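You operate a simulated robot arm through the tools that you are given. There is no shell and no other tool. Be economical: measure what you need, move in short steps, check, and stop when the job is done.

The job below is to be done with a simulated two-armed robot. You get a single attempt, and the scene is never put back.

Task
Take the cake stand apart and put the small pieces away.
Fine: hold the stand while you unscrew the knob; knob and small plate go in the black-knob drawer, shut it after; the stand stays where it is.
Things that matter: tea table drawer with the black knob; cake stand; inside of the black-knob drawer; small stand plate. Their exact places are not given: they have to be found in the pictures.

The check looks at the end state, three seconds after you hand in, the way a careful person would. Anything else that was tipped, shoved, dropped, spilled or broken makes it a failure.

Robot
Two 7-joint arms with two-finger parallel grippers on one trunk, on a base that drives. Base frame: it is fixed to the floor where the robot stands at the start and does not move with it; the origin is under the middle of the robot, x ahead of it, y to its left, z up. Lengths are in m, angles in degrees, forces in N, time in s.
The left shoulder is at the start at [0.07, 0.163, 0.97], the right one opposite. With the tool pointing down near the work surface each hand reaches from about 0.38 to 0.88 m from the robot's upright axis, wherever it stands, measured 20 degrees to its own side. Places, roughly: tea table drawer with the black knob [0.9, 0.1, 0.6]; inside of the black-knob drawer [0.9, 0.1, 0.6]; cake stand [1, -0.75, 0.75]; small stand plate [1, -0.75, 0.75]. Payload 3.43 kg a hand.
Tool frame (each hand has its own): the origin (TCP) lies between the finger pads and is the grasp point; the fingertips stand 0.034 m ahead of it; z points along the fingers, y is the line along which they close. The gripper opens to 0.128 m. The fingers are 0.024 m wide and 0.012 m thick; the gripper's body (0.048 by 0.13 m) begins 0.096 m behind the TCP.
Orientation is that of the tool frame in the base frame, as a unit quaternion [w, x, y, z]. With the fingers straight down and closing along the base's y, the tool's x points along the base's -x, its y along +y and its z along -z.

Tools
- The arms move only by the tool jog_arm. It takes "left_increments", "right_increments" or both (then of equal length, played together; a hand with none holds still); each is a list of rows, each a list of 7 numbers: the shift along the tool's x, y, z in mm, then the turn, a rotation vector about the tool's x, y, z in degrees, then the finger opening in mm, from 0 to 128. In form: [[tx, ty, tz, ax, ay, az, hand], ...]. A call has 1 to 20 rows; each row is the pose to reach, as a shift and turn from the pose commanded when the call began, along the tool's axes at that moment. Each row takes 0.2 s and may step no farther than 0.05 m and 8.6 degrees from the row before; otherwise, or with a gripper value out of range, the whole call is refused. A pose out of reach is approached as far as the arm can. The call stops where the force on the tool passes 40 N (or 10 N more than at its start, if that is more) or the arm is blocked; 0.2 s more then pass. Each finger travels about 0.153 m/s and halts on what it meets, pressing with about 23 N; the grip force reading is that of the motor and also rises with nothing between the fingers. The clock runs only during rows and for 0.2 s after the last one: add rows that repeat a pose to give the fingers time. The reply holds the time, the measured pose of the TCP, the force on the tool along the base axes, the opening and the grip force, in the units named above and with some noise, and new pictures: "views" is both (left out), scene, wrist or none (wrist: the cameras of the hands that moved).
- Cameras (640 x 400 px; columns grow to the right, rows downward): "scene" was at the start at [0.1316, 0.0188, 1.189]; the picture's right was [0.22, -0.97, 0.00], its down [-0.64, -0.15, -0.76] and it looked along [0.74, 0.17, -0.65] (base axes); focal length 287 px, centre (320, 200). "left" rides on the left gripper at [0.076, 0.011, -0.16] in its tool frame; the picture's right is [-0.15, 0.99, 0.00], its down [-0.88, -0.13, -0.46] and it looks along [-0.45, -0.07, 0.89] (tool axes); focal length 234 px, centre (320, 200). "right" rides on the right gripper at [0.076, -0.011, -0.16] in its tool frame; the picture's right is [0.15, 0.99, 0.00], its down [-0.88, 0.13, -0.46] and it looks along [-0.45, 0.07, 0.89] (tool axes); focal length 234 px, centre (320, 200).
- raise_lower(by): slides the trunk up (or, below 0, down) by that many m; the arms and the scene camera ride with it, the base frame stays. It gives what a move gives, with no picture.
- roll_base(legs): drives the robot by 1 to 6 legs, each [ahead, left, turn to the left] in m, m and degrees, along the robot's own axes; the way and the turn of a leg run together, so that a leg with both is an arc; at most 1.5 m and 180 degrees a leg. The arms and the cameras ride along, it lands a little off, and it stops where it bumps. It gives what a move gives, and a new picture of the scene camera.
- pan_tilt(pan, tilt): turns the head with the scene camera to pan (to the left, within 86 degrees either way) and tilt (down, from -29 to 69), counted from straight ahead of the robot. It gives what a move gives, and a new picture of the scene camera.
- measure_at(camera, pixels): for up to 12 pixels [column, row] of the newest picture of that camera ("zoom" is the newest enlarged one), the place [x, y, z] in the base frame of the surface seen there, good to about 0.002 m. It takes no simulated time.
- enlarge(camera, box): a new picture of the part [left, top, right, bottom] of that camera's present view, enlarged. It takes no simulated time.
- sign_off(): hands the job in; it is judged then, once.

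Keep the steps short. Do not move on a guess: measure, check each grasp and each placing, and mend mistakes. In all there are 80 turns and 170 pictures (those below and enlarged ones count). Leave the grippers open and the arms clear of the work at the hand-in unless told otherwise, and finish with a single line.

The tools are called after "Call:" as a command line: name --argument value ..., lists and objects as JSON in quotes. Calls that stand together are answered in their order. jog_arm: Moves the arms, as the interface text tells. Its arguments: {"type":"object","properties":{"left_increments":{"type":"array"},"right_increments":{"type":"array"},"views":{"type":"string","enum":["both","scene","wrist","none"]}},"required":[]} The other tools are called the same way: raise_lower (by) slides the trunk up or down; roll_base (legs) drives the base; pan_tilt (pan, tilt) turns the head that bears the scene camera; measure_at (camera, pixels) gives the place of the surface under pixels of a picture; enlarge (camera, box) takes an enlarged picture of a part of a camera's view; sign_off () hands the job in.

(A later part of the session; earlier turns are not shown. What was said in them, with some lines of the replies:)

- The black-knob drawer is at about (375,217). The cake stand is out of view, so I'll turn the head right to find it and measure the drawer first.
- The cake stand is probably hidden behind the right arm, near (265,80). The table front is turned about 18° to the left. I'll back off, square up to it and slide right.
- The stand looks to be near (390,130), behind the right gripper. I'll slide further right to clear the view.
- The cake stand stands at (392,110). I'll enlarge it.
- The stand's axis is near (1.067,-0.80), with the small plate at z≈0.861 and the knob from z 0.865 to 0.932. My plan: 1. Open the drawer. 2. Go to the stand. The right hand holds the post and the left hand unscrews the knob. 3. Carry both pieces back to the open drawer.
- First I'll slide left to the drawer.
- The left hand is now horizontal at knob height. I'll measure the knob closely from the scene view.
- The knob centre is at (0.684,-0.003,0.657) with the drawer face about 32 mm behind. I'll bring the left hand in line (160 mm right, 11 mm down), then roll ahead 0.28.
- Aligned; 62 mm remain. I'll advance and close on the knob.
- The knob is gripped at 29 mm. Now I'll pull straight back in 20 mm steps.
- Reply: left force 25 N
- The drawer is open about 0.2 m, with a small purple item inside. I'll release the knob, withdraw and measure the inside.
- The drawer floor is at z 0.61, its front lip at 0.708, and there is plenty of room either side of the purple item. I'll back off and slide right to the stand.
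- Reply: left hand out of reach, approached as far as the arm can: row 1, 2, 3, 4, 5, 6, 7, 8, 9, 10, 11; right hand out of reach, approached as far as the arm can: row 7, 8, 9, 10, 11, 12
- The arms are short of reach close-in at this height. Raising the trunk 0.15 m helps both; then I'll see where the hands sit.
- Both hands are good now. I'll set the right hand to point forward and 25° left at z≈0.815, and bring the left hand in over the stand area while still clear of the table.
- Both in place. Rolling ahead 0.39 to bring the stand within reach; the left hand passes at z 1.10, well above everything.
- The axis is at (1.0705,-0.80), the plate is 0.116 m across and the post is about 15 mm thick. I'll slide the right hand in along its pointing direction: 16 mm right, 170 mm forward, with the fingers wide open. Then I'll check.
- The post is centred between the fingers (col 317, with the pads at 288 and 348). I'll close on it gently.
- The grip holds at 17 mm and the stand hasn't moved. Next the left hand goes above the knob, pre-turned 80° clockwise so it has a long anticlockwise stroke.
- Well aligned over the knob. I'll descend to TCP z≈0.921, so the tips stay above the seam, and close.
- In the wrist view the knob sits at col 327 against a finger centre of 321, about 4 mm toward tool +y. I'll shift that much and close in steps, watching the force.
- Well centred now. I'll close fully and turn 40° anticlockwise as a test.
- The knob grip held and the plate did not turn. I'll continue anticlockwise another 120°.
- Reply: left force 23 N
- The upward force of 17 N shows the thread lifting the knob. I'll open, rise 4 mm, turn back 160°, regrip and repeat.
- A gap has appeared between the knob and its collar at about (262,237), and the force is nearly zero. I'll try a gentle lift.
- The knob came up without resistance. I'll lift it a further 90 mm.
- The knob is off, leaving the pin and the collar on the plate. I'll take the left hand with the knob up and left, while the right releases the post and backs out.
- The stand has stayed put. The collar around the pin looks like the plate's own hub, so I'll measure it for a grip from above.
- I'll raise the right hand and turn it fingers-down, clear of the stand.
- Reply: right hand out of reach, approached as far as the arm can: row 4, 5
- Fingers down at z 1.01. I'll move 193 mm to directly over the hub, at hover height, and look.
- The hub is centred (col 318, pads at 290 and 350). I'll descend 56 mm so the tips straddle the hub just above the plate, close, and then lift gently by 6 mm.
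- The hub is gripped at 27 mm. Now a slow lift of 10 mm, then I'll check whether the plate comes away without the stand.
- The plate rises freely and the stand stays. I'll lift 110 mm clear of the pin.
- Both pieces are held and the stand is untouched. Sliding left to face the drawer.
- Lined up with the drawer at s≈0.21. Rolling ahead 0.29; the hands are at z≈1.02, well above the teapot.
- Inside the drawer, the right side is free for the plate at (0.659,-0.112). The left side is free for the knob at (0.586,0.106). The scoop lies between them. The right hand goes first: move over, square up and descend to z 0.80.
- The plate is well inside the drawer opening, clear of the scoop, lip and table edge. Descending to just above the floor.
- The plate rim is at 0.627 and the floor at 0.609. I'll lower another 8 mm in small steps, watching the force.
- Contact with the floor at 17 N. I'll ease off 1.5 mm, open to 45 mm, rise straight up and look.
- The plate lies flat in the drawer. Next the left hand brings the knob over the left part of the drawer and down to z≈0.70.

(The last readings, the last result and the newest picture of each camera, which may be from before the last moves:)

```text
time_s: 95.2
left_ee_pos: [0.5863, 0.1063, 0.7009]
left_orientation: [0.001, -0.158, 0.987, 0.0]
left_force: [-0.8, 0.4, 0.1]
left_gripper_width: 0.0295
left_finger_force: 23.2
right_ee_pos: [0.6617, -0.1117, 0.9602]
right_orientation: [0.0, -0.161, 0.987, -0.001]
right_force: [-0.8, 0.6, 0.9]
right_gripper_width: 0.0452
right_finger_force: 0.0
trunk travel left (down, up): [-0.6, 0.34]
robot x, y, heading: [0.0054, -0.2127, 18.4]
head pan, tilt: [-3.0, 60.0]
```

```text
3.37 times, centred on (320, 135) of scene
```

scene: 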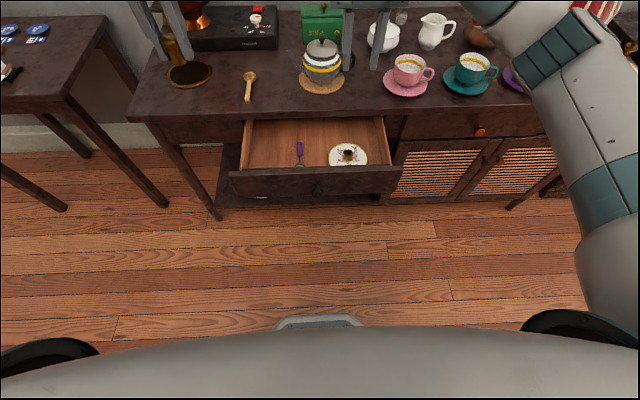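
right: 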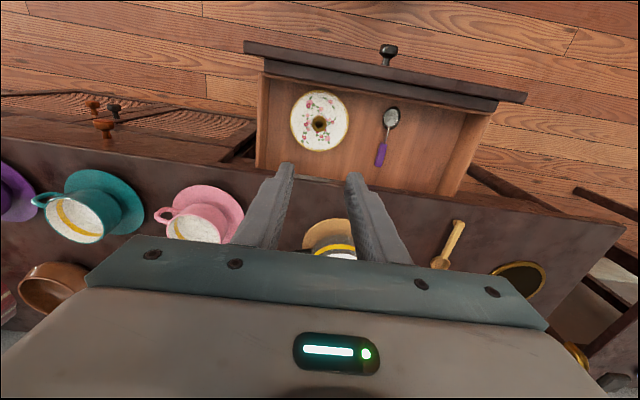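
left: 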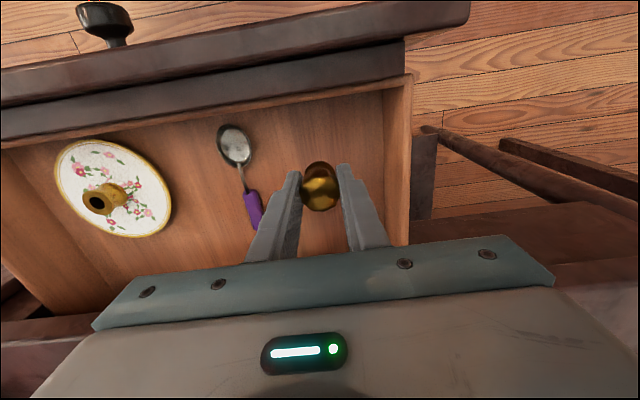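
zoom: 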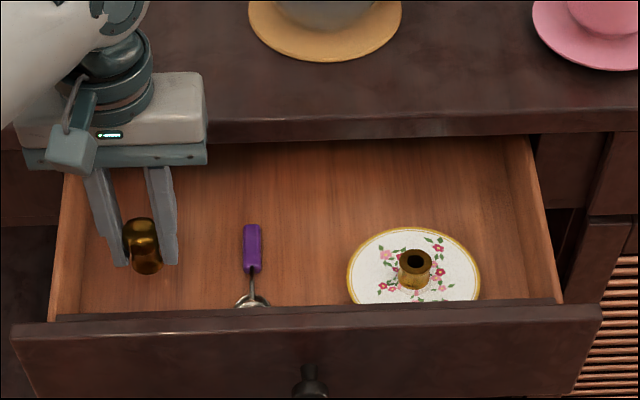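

The knob is clear on the left side. Lowering to the drawer floor in small final steps.

Call:
jog_arm --left_increments '[[0, 0, 20, 0, 0, 0, 10], [0, 0, 40, 0, 0, 0, 10], [0, 0, 46, 0, 0, 0, 10], [0, 0, 50, 0, 0, 0, 10], [0, 0, 53, 0, 0, 0, 10]]' --views "wrist"

Call:
enlarge --camera "scene" --box '[225, 80, 415, 190]'

```text
time_s: 96.4
left_ee_pos: [0.5867, 0.1052, 0.6478]
left_orientation: [0.001, -0.157, 0.988, 0.001]
left_force: [-0.4, 0.2, 0.3]
left_gripper_width: 0.0295
left_finger_force: 22.8
right_ee_pos: [0.661, -0.1104, 0.9596]
right_orientation: [-0.001, -0.16, 0.987, 0.0]
right_force: [0.4, -0.4, 0.0]
right_gripper_width: 0.045
right_finger_force: 0.1
trunk travel left (down, up): [-0.6, 0.34]
robot x, y, heading: [0.0014, -0.2102, 18.4]
head pan, tilt: [-3.0, 60.0]
```

left: 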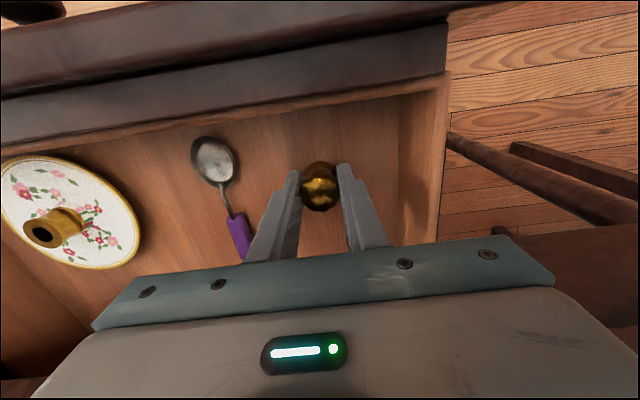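

```text
3.37 times, centred on (320, 135) of scene
```

zoom: 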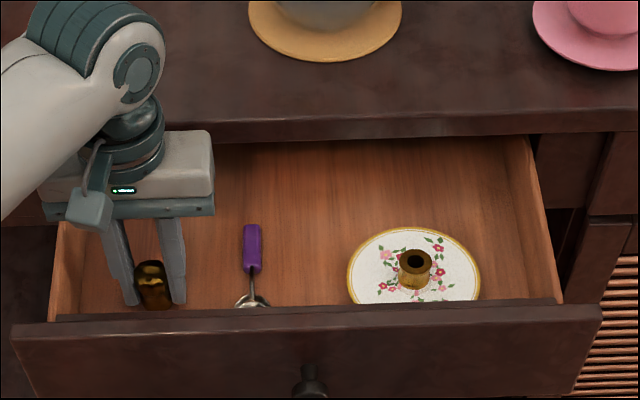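

No contact yet, with the tips about 4 mm off the floor. I'll lower 4 mm more and check.

Call:
jog_arm --left_increments '[[0, 0, 2, 0, 0, 0, 10], [0, 0, 4, 0, 0, 0, 10], [0, 0, 4, 0, 0, 0, 10]]' --views "none"

```text
time_s: 97.2
left_ee_pos: [0.5869, 0.1062, 0.646]
left_orientation: [0.001, -0.158, 0.987, 0.001]
left_force: [0.5, 2.3, 23.6]
left_gripper_width: 0.0294
left_finger_force: 23.0
right_ee_pos: [0.6594, -0.1113, 0.9619]
right_orientation: [0.0, -0.161, 0.987, 0.0]
right_force: [0.0, -0.4, 0.3]
right_gripper_width: 0.0451
right_finger_force: 0.0
trunk travel left (down, up): [-0.6, 0.34]
robot x, y, heading: [0.0037, -0.2088, 18.4]
head pan, tilt: [-3.0, 60.0]
```

Contact at 24 N. I'll ease 3 mm, open slowly and rise straight up.

Call:
jog_arm --left_increments '[[0, 0, -3, 0, 0, 0, 10], [0, 0, -3, 0, 0, 0, 33], [0, 0, -3, 0, 0, 0, 45], [0, 0, -3, 0, 0, 0, 50], [0, 0, -20, 0, 0, 0, 50], [0, 0, -50, 0, 0, 0, 50], [0, 0, -95, 0, 0, 0, 50], [0, 0, -140, 0, 0, 0, 50], [0, 0, -180, 0, 0, 0, 50]]' --views "wrist"

Call:
enlarge --camera "scene" --box '[225, 80, 415, 190]'

```text
time_s: 99.2
left_ee_pos: [0.584, 0.107, 0.8226]
left_orientation: [-0.001, -0.158, 0.987, 0.001]
left_force: [-1.0, -1.0, 0.8]
left_gripper_width: 0.0501
left_finger_force: 0.1
right_ee_pos: [0.6602, -0.1108, 0.9607]
right_orientation: [0.001, -0.16, 0.987, 0.001]
right_force: [-0.2, 0.8, 0.0]
right_gripper_width: 0.0452
right_finger_force: 0.0
trunk travel left (down, up): [-0.6, 0.34]
robot x, y, heading: [0.0033, -0.2117, 18.6]
head pan, tilt: [-3.0, 60.0]
```

left: 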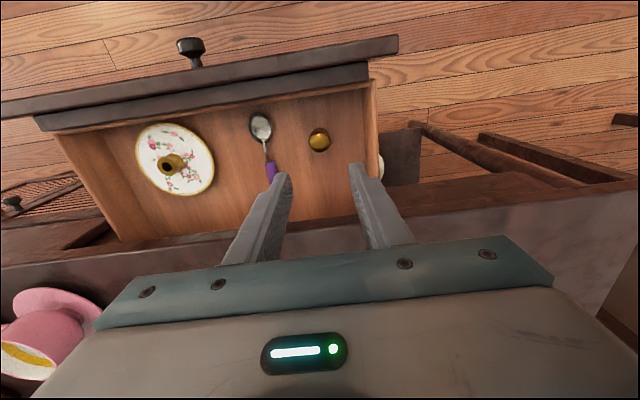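

```text
3.37 times, centred on (320, 135) of scene
```

zoom: 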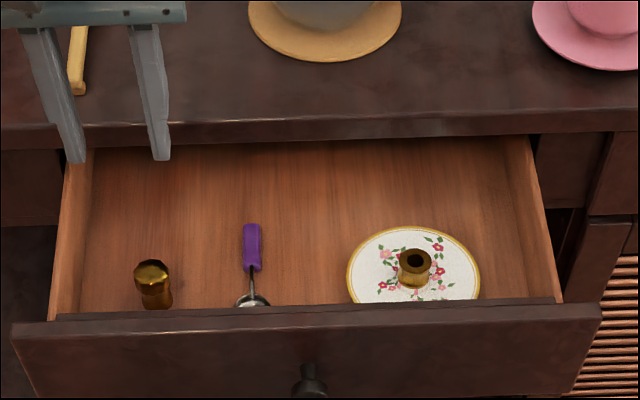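

Both pieces are in the drawer: the plate lies flat and the knob stands upright at 42 mm, well under the lip. Now I'll back off, lower the trunk and set the left hand horizontal again to push the drawer shut by its knob.

Call:
roll_base --legs '[[-0.3, 0, 0], [0, -0.22, 0]]'

Call:
raise_lower --by -0.15

Call:
jog_arm --left_increments '[[0, 8, 0, 0, -8, 0, 60], [0, 16, 2, 0, -16, 0, 60], [0, 24, 4, 0, -24, 0, 60], [0, 32, 6, 0, -32, 0, 60], [0, 40, 8, 0, -40, 0, 60], [0, 48, 10, 0, -48, 0, 60], [0, 54, 12, 0, -56, 0, 60], [0, 58, 14, 0, -64, 0, 60], [0, 60, 15, 0, -72, 0, 60], [0, 60, 16, 0, -80, 0, 60], [0, 60, 16, 0, -86, 0, 60], [0, 60, 16, 0, -90, 0, 60], [0, 60, 16, 0, -90, 0, 60]]' --views "scene"

```text
time_s: 102.5
left_ee_pos: [0.3701, -0.1978, 0.8227]
left_orientation: [0.0, -0.156, 0.988, 0.0]
left_force: [0.2, -0.4, 0.2]
left_gripper_width: 0.0501
left_finger_force: 0.0
right_ee_pos: [0.4441, -0.4153, 0.9599]
right_orientation: [0.0, -0.159, 0.987, 0.0]
right_force: [0.6, 0.5, -1.0]
right_gripper_width: 0.0449
right_finger_force: 0.0
trunk travel left (down, up): [-0.6, 0.34]
robot x, y, heading: [-0.212, -0.5131, 18.1]
head pan, tilt: [-3.0, 60.0]
```

scene: 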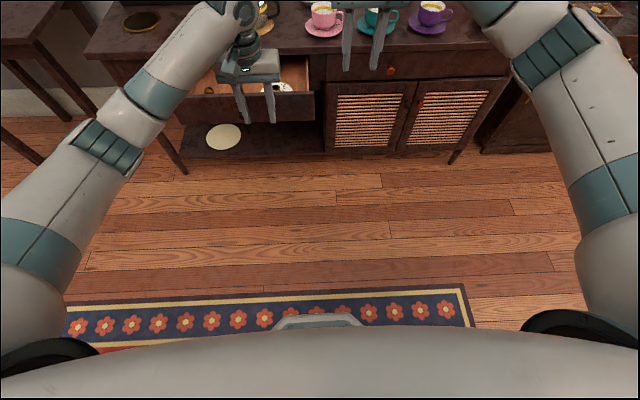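

```text
time_s: 104.3
left_ee_pos: [0.3702, -0.1973, 0.6735]
left_orientation: [0.0, -0.156, 0.988, 0.001]
left_force: [-0.5, -0.6, -0.3]
left_gripper_width: 0.0499
left_finger_force: 0.0
right_ee_pos: [0.4445, -0.4155, 0.8103]
right_orientation: [0.001, -0.16, 0.987, 0.0]
right_force: [0.4, -0.9, 0.6]
right_gripper_width: 0.0453
right_finger_force: 0.0
trunk travel left (down, up): [-0.45, 0.49]
robot x, y, heading: [-0.2172, -0.5142, 18.2]
head pan, tilt: [-3.0, 60.0]
```

```text
time_s: 107.1
left_ee_pos: [0.3522, -0.1391, 0.6569]
left_orientation: [0.699, -0.11, 0.699, 0.11]
left_force: [-0.1, 0.7, 0.3]
left_gripper_width: 0.0596
left_finger_force: 0.0
right_ee_pos: [0.4433, -0.4155, 0.81]
right_orientation: [0.0, -0.16, 0.987, 0.0]
right_force: [-0.7, -0.5, 0.6]
right_gripper_width: 0.045
right_finger_force: 0.2
trunk travel left (down, up): [-0.45, 0.49]
robot x, y, heading: [-0.2117, -0.5158, 18.3]
head pan, tilt: [-3.0, 60.0]
```

scene: 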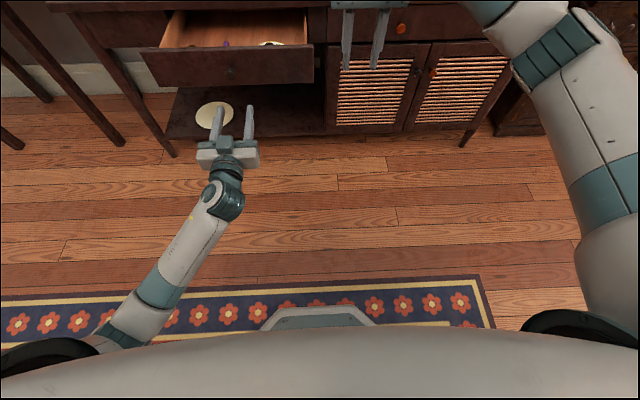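

Call:
pan_tilt --pan 5 --tilt 42

Call:
enlarge --camera "scene" --box '[210, 130, 330, 210]'

```text
time_s: 107.9
left_ee_pos: [0.3516, -0.139, 0.656]
left_orientation: [0.698, -0.111, 0.699, 0.111]
left_force: [0.3, 0.1, -0.2]
left_gripper_width: 0.0598
left_finger_force: 0.1
right_ee_pos: [0.4444, -0.4136, 0.8101]
right_orientation: [0.0, -0.16, 0.987, -0.001]
right_force: [-0.8, 0.8, -0.7]
right_gripper_width: 0.045
right_finger_force: 0.1
trunk travel left (down, up): [-0.45, 0.49]
robot x, y, heading: [-0.2097, -0.5122, 18.5]
head pan, tilt: [5.0, 42.0]
```

scene: 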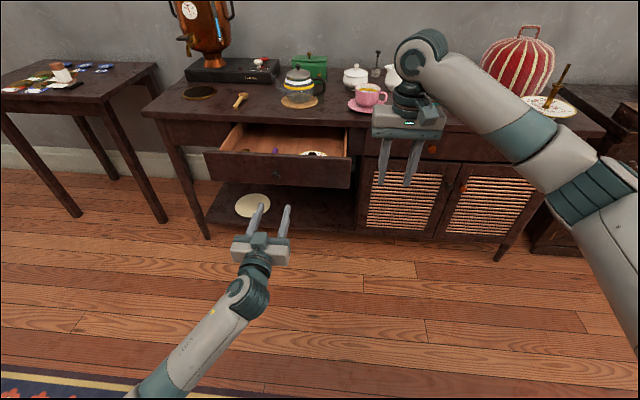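

```text
5.00 times, centred on (270, 170) of scene
```

zoom: 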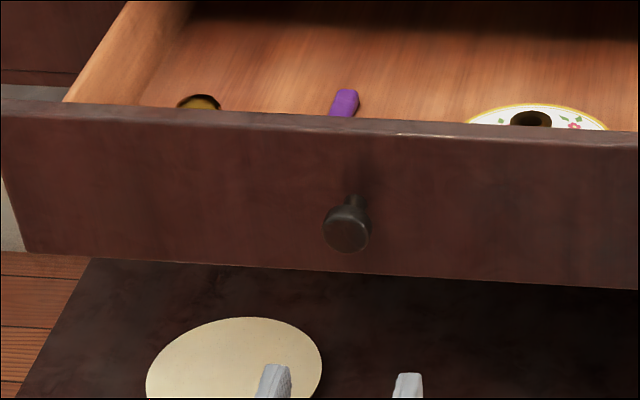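

Call:
measure_at --camera "zoom" --pixels '[[346, 232], [327, 232], [367, 232], [346, 205], [346, 248], [300, 220], [400, 220]]'

```text
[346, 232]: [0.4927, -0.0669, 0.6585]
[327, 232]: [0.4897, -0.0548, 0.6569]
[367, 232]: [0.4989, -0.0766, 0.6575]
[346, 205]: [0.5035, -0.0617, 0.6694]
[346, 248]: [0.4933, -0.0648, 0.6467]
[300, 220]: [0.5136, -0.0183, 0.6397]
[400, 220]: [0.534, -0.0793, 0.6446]
```

The knob is at (0.4935,-0.066,0.657). I'll pull the left hand back 125 mm and shift 25 mm left, roll ahead 0.25, then grip.

Call:
jog_arm --left_increments '[[0, 8, -35, 0, 0, 0, 60], [0, 16, -70, 0, 0, 0, 60], [0, 25, -105, 0, 0, 0, 60], [0, 25, -125, 0, 0, 0, 60], [0, 25, -125, 0, 0, 0, 60]]' --views "none"

Call:
roll_base --legs '[[0.25, 0, 0]]'

```text
time_s: 109.1
left_ee_pos: [0.2251, -0.1553, 0.6559]
left_orientation: [0.699, -0.111, 0.698, 0.111]
left_force: [0.5, 0.8, -0.2]
left_gripper_width: 0.0601
left_finger_force: 0.0
right_ee_pos: [0.4439, -0.4151, 0.8103]
right_orientation: [-0.001, -0.159, 0.987, 0.0]
right_force: [0.6, -0.8, -0.3]
right_gripper_width: 0.0451
right_finger_force: 0.0
trunk travel left (down, up): [-0.45, 0.49]
robot x, y, heading: [-0.2086, -0.5149, 18.0]
head pan, tilt: [5.0, 42.0]
```

```text
time_s: 110.9
left_ee_pos: [0.4567, -0.0767, 0.6546]
left_orientation: [0.698, -0.112, 0.698, 0.112]
left_force: [0.1, 0.3, -0.5]
left_gripper_width: 0.0598
left_finger_force: 0.1
right_ee_pos: [0.6774, -0.3329, 0.8096]
right_orientation: [0.001, -0.162, 0.987, 0.0]
right_force: [0.7, 0.2, -0.5]
right_gripper_width: 0.0452
right_finger_force: 0.1
trunk travel left (down, up): [-0.45, 0.49]
robot x, y, heading: [0.0209, -0.4316, 18.6]
head pan, tilt: [5.0, 42.0]
```

scene: 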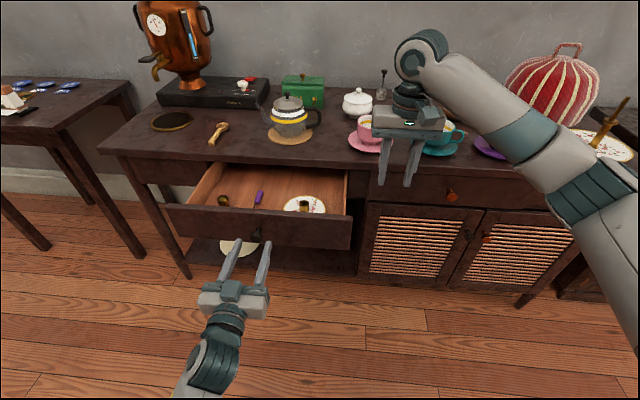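

Aligned (s 0.214, 32 mm to go). Advance and grip the drawer knob.

Call:
jog_arm --left_increments '[[0, 0, 15, 0, 0, 0, 60], [-1, 0, 32, 0, 0, 0, 60], [-1, 0, 32, 0, 0, 0, 40], [-1, 0, 32, 0, 0, 0, 20], [-1, 0, 32, 0, 0, 0, 10], [-1, 0, 32, 0, 0, 0, 10]]' --views "wrist"

```text
time_s: 112.3
left_ee_pos: [0.4859, -0.0656, 0.6566]
left_orientation: [0.697, -0.112, 0.699, 0.112]
left_force: [1.7, -2.4, -0.1]
left_gripper_width: 0.0296
left_finger_force: 44.5
right_ee_pos: [0.6764, -0.3337, 0.8093]
right_orientation: [0.0, -0.161, 0.987, 0.001]
right_force: [-0.4, 0.6, 0.3]
right_gripper_width: 0.0449
right_finger_force: 0.0
trunk travel left (down, up): [-0.45, 0.49]
robot x, y, heading: [0.0179, -0.4368, 18.5]
head pan, tilt: [5.0, 42.0]
```

left: 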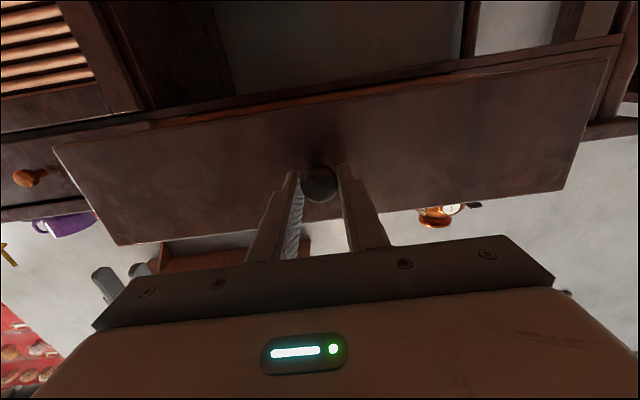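

The drawer knob is gripped at 29.6 mm. I'll push the drawer in slowly, 12 mm per step, to 190 mm.

Call:
jog_arm --left_increments '[[0, 0, 6, 0, 0, 0, 10], [0, 0, 18, 0, 0, 0, 10], [0, 0, 30, 0, 0, 0, 10], [0, 0, 42, 0, 0, 0, 10], [0, 0, 54, 0, 0, 0, 10], [0, 0, 66, 0, 0, 0, 10], [0, 0, 78, 0, 0, 0, 10], [0, 0, 90, 0, 0, 0, 10], [0, 0, 102, 0, 0, 0, 10], [0, 0, 114, 0, 0, 0, 10], [0, 0, 126, 0, 0, 0, 10], [0, 0, 138, 0, 0, 0, 10], [0, 0, 150, 0, 0, 0, 10], [0, 0, 162, 0, 0, 0, 10], [0, 0, 174, 0, 0, 0, 10], [0, 0, 184, 0, 0, 0, 10], [0, 0, 190, 0, 0, 0, 10], [0, 0, 194, 0, 0, 0, 10], [0, 0, 198, 0, 0, 0, 10]]' --views "scene"

Call:
enlarge --camera "scene" --box '[150, 130, 390, 270]'

```text
time_s: 116.3
left_ee_pos: [0.6747, -0.006, 0.6579]
left_orientation: [0.698, -0.112, 0.698, 0.112]
left_force: [2.3, -7.1, -3.3]
left_gripper_width: 0.0293
left_finger_force: 44.7
right_ee_pos: [0.6781, -0.3343, 0.8102]
right_orientation: [0.001, -0.162, 0.987, 0.0]
right_force: [0.1, 0.1, 0.5]
right_gripper_width: 0.045
right_finger_force: 0.1
trunk travel left (down, up): [-0.45, 0.49]
robot x, y, heading: [0.0196, -0.432, 18.5]
head pan, tilt: [5.0, 42.0]
```

scene: 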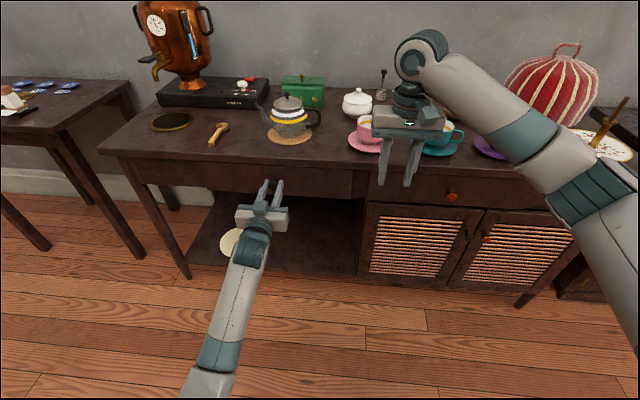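

```text
2.67 times, centred on (270, 200) of scene
```

zoom: 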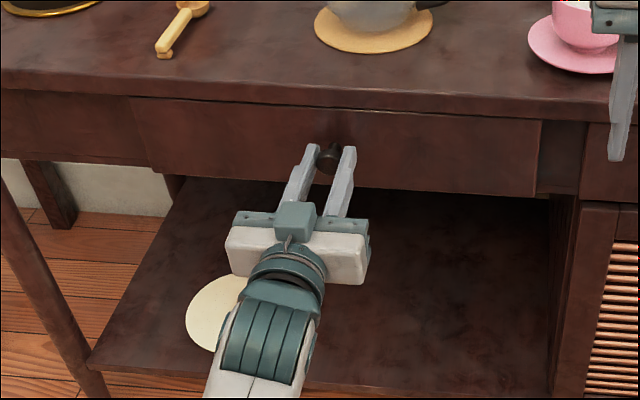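

The hand is back at the pose where it first gripped the closed drawer. I'll measure the face to confirm it's flush before letting go.

Call:
measure_at --camera "zoom" --pixels '[[200, 140], [480, 150], [100, 130], [560, 150], [250, 150], [420, 150], [615, 150]]'

```text
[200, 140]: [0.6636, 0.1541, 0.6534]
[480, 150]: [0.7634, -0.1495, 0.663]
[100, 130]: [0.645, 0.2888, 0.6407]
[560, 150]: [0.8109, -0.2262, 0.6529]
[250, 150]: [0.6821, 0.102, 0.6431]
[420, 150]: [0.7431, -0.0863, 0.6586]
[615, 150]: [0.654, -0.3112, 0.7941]
```

The face is about 2 mm proud of where it began. I'll push on another few mm until it meets the stop.

Call:
jog_arm --left_increments '[[0, 0, 2, 0, 0, 0, 10], [0, 0, 4, 0, 0, 0, 10], [0, 0, 6, 0, 0, 0, 10], [0, 0, 6, 0, 0, 0, 10]]' --views "none"

Call:
enlarge --camera "scene" --box '[150, 130, 390, 270]'

Call:
measure_at --camera "zoom" --pixels '[[200, 140], [480, 150], [250, 150], [420, 150]]'

```text
time_s: 117.3
left_ee_pos: [0.6779, -0.005, 0.657]
left_orientation: [0.699, -0.111, 0.698, 0.111]
left_force: [-12.1, -5.0, 3.6]
left_gripper_width: 0.0294
left_finger_force: 45.0
right_ee_pos: [0.6744, -0.3359, 0.8109]
right_orientation: [0.001, -0.163, 0.987, 0.0]
right_force: [0.0, -0.2, 0.2]
right_gripper_width: 0.0452
right_finger_force: 0.0
trunk travel left (down, up): [-0.45, 0.49]
robot x, y, heading: [0.0172, -0.4353, 18.6]
head pan, tilt: [5.0, 42.0]
stopped in row 4 (left hand): the force on the tool passed its limit (the readings are from after the stop); the commanded pose is now the measured one
```

```text
2.67 times, centred on (270, 200) of scene
```

zoom: 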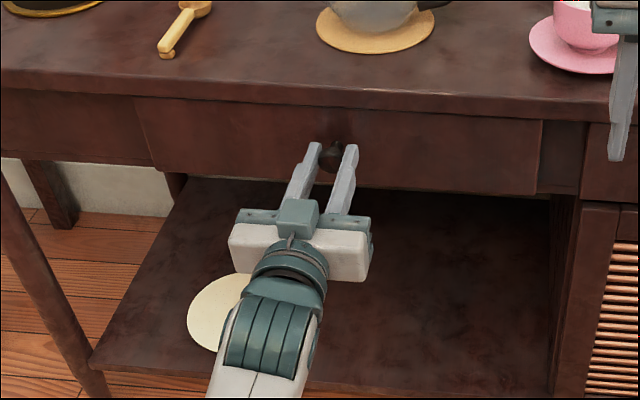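

```text
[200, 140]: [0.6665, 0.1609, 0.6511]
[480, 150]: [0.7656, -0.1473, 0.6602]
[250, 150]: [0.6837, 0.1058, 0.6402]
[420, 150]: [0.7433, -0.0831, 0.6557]
```

The drawer met its stop and the face is back at its closed position. I'll release the knob, withdraw, open both hands and back away.

Call:
jog_arm --left_increments '[[0, 0, 0, 0, 0, 0, 40], [0, 0, 0, 0, 0, 0, 60], [0, 0, -20, 0, 0, 0, 60], [0, 0, -60, 0, 0, 0, 60], [0, 0, -100, 0, 0, 0, 80]]' --views "none"

Call:
roll_base --legs '[[-0.35, 0, 0]]'

Call:
enlarge --camera "scene" --box '[140, 110, 380, 250]'

Call:
pan_tilt --pan -25 --tilt 35

```text
time_s: 118.5
left_ee_pos: [0.5824, -0.0358, 0.6556]
left_orientation: [0.698, -0.112, 0.698, 0.112]
left_force: [-0.3, -0.4, 0.0]
left_gripper_width: 0.0799
left_finger_force: 0.1
right_ee_pos: [0.6753, -0.335, 0.81]
right_orientation: [0.001, -0.162, 0.987, 0.0]
right_force: [0.2, 0.7, 0.6]
right_gripper_width: 0.0452
right_finger_force: 0.1
trunk travel left (down, up): [-0.45, 0.49]
robot x, y, heading: [0.0175, -0.4354, 18.7]
head pan, tilt: [5.0, 42.0]
```

```text
time_s: 120.7
left_ee_pos: [0.251, -0.1466, 0.6557]
left_orientation: [0.697, -0.112, 0.7, 0.111]
left_force: [-0.2, 0.3, 0.3]
left_gripper_width: 0.0801
left_finger_force: 0.0
right_ee_pos: [0.3436, -0.4474, 0.8112]
right_orientation: [0.001, -0.161, 0.987, 0.0]
right_force: [0.4, -0.3, -0.2]
right_gripper_width: 0.0454
right_finger_force: 0.0
trunk travel left (down, up): [-0.45, 0.49]
robot x, y, heading: [-0.3111, -0.5477, 18.4]
head pan, tilt: [5.0, 42.0]
```

scene: 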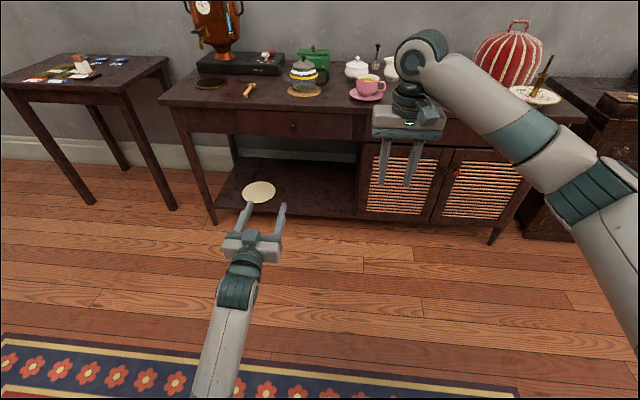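

```text
2.67 times, centred on (260, 180) of scene
```

zoom: 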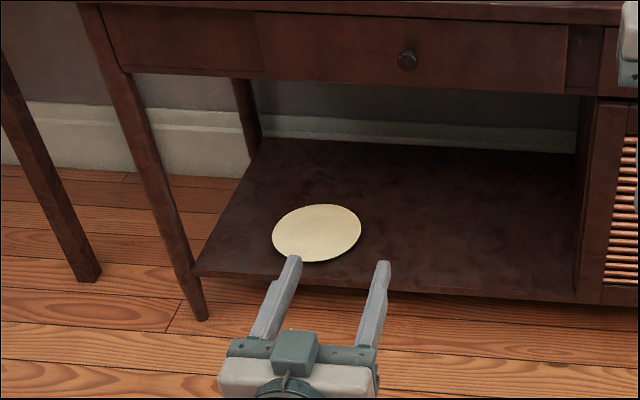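

```text
time_s: 121.7
left_ee_pos: [0.2515, -0.1472, 0.6546]
left_orientation: [0.697, -0.112, 0.699, 0.111]
left_force: [-0.9, -0.2, 0.2]
left_gripper_width: 0.0802
left_finger_force: 0.1
right_ee_pos: [0.3441, -0.4476, 0.8105]
right_orientation: [0.0, -0.162, 0.987, 0.0]
right_force: [-0.3, -0.3, 0.0]
right_gripper_width: 0.0451
right_finger_force: 0.0
trunk travel left (down, up): [-0.45, 0.49]
robot x, y, heading: [-0.3149, -0.5492, 18.6]
head pan, tilt: [-25.0, 35.0]
```

scene: 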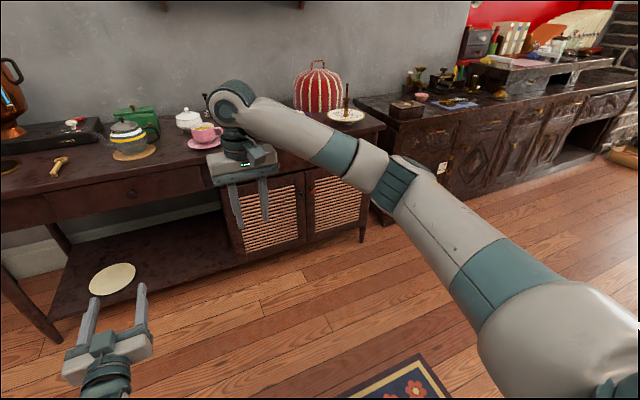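

The drawer is shut flush and the stand is still on the table. I'll open both hands fully and check that the stand hasn't moved.

Call:
jog_arm --left_increments '[[0, 0, 0, 0, 0, 0, 120], [0, 0, 0, 0, 0, 0, 120]]' --right_increments '[[0, 0, 0, 0, 0, 0, 120], [0, 0, 0, 0, 0, 0, 120]]' --views "none"

Call:
enlarge --camera "scene" --box '[300, 70, 396, 130]'

Call:
measure_at --camera "scene" --pixels '[[328, 116], [364, 116], [346, 122], [346, 90], [346, 100]]'

```text
time_s: 122.3
left_ee_pos: [0.2519, -0.1473, 0.6546]
left_orientation: [0.697, -0.111, 0.699, 0.111]
left_force: [0.1, 0.7, -0.1]
left_gripper_width: 0.1201
left_finger_force: 0.0
right_ee_pos: [0.3437, -0.447, 0.8101]
right_orientation: [0.0, -0.161, 0.987, 0.0]
right_force: [-1.1, 1.3, -0.2]
right_gripper_width: 0.1202
right_finger_force: 0.0
trunk travel left (down, up): [-0.45, 0.49]
robot x, y, heading: [-0.3126, -0.5448, 18.3]
head pan, tilt: [-25.0, 35.0]
```

```text
6.67 times, centred on (348, 100) of scene
```

zoom: 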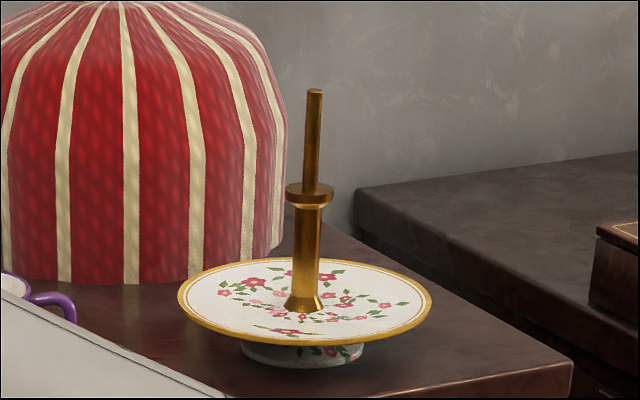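

```text
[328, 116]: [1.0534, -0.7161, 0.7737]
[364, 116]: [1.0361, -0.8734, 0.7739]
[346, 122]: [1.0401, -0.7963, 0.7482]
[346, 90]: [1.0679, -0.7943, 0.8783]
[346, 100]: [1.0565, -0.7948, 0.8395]
```

The stand is upright at its original place (axis ≈ 1.07, -0.80). The small plate and knob are in the closed drawer, and both hands are open and clear of the table. Handing in.

Call:
sign_off

```text
The job is handed in.
```

The knob was unscrewed while the stand was held; the knob and small plate are in the black-knob drawer, which is shut, and the stand is still upright in its place.
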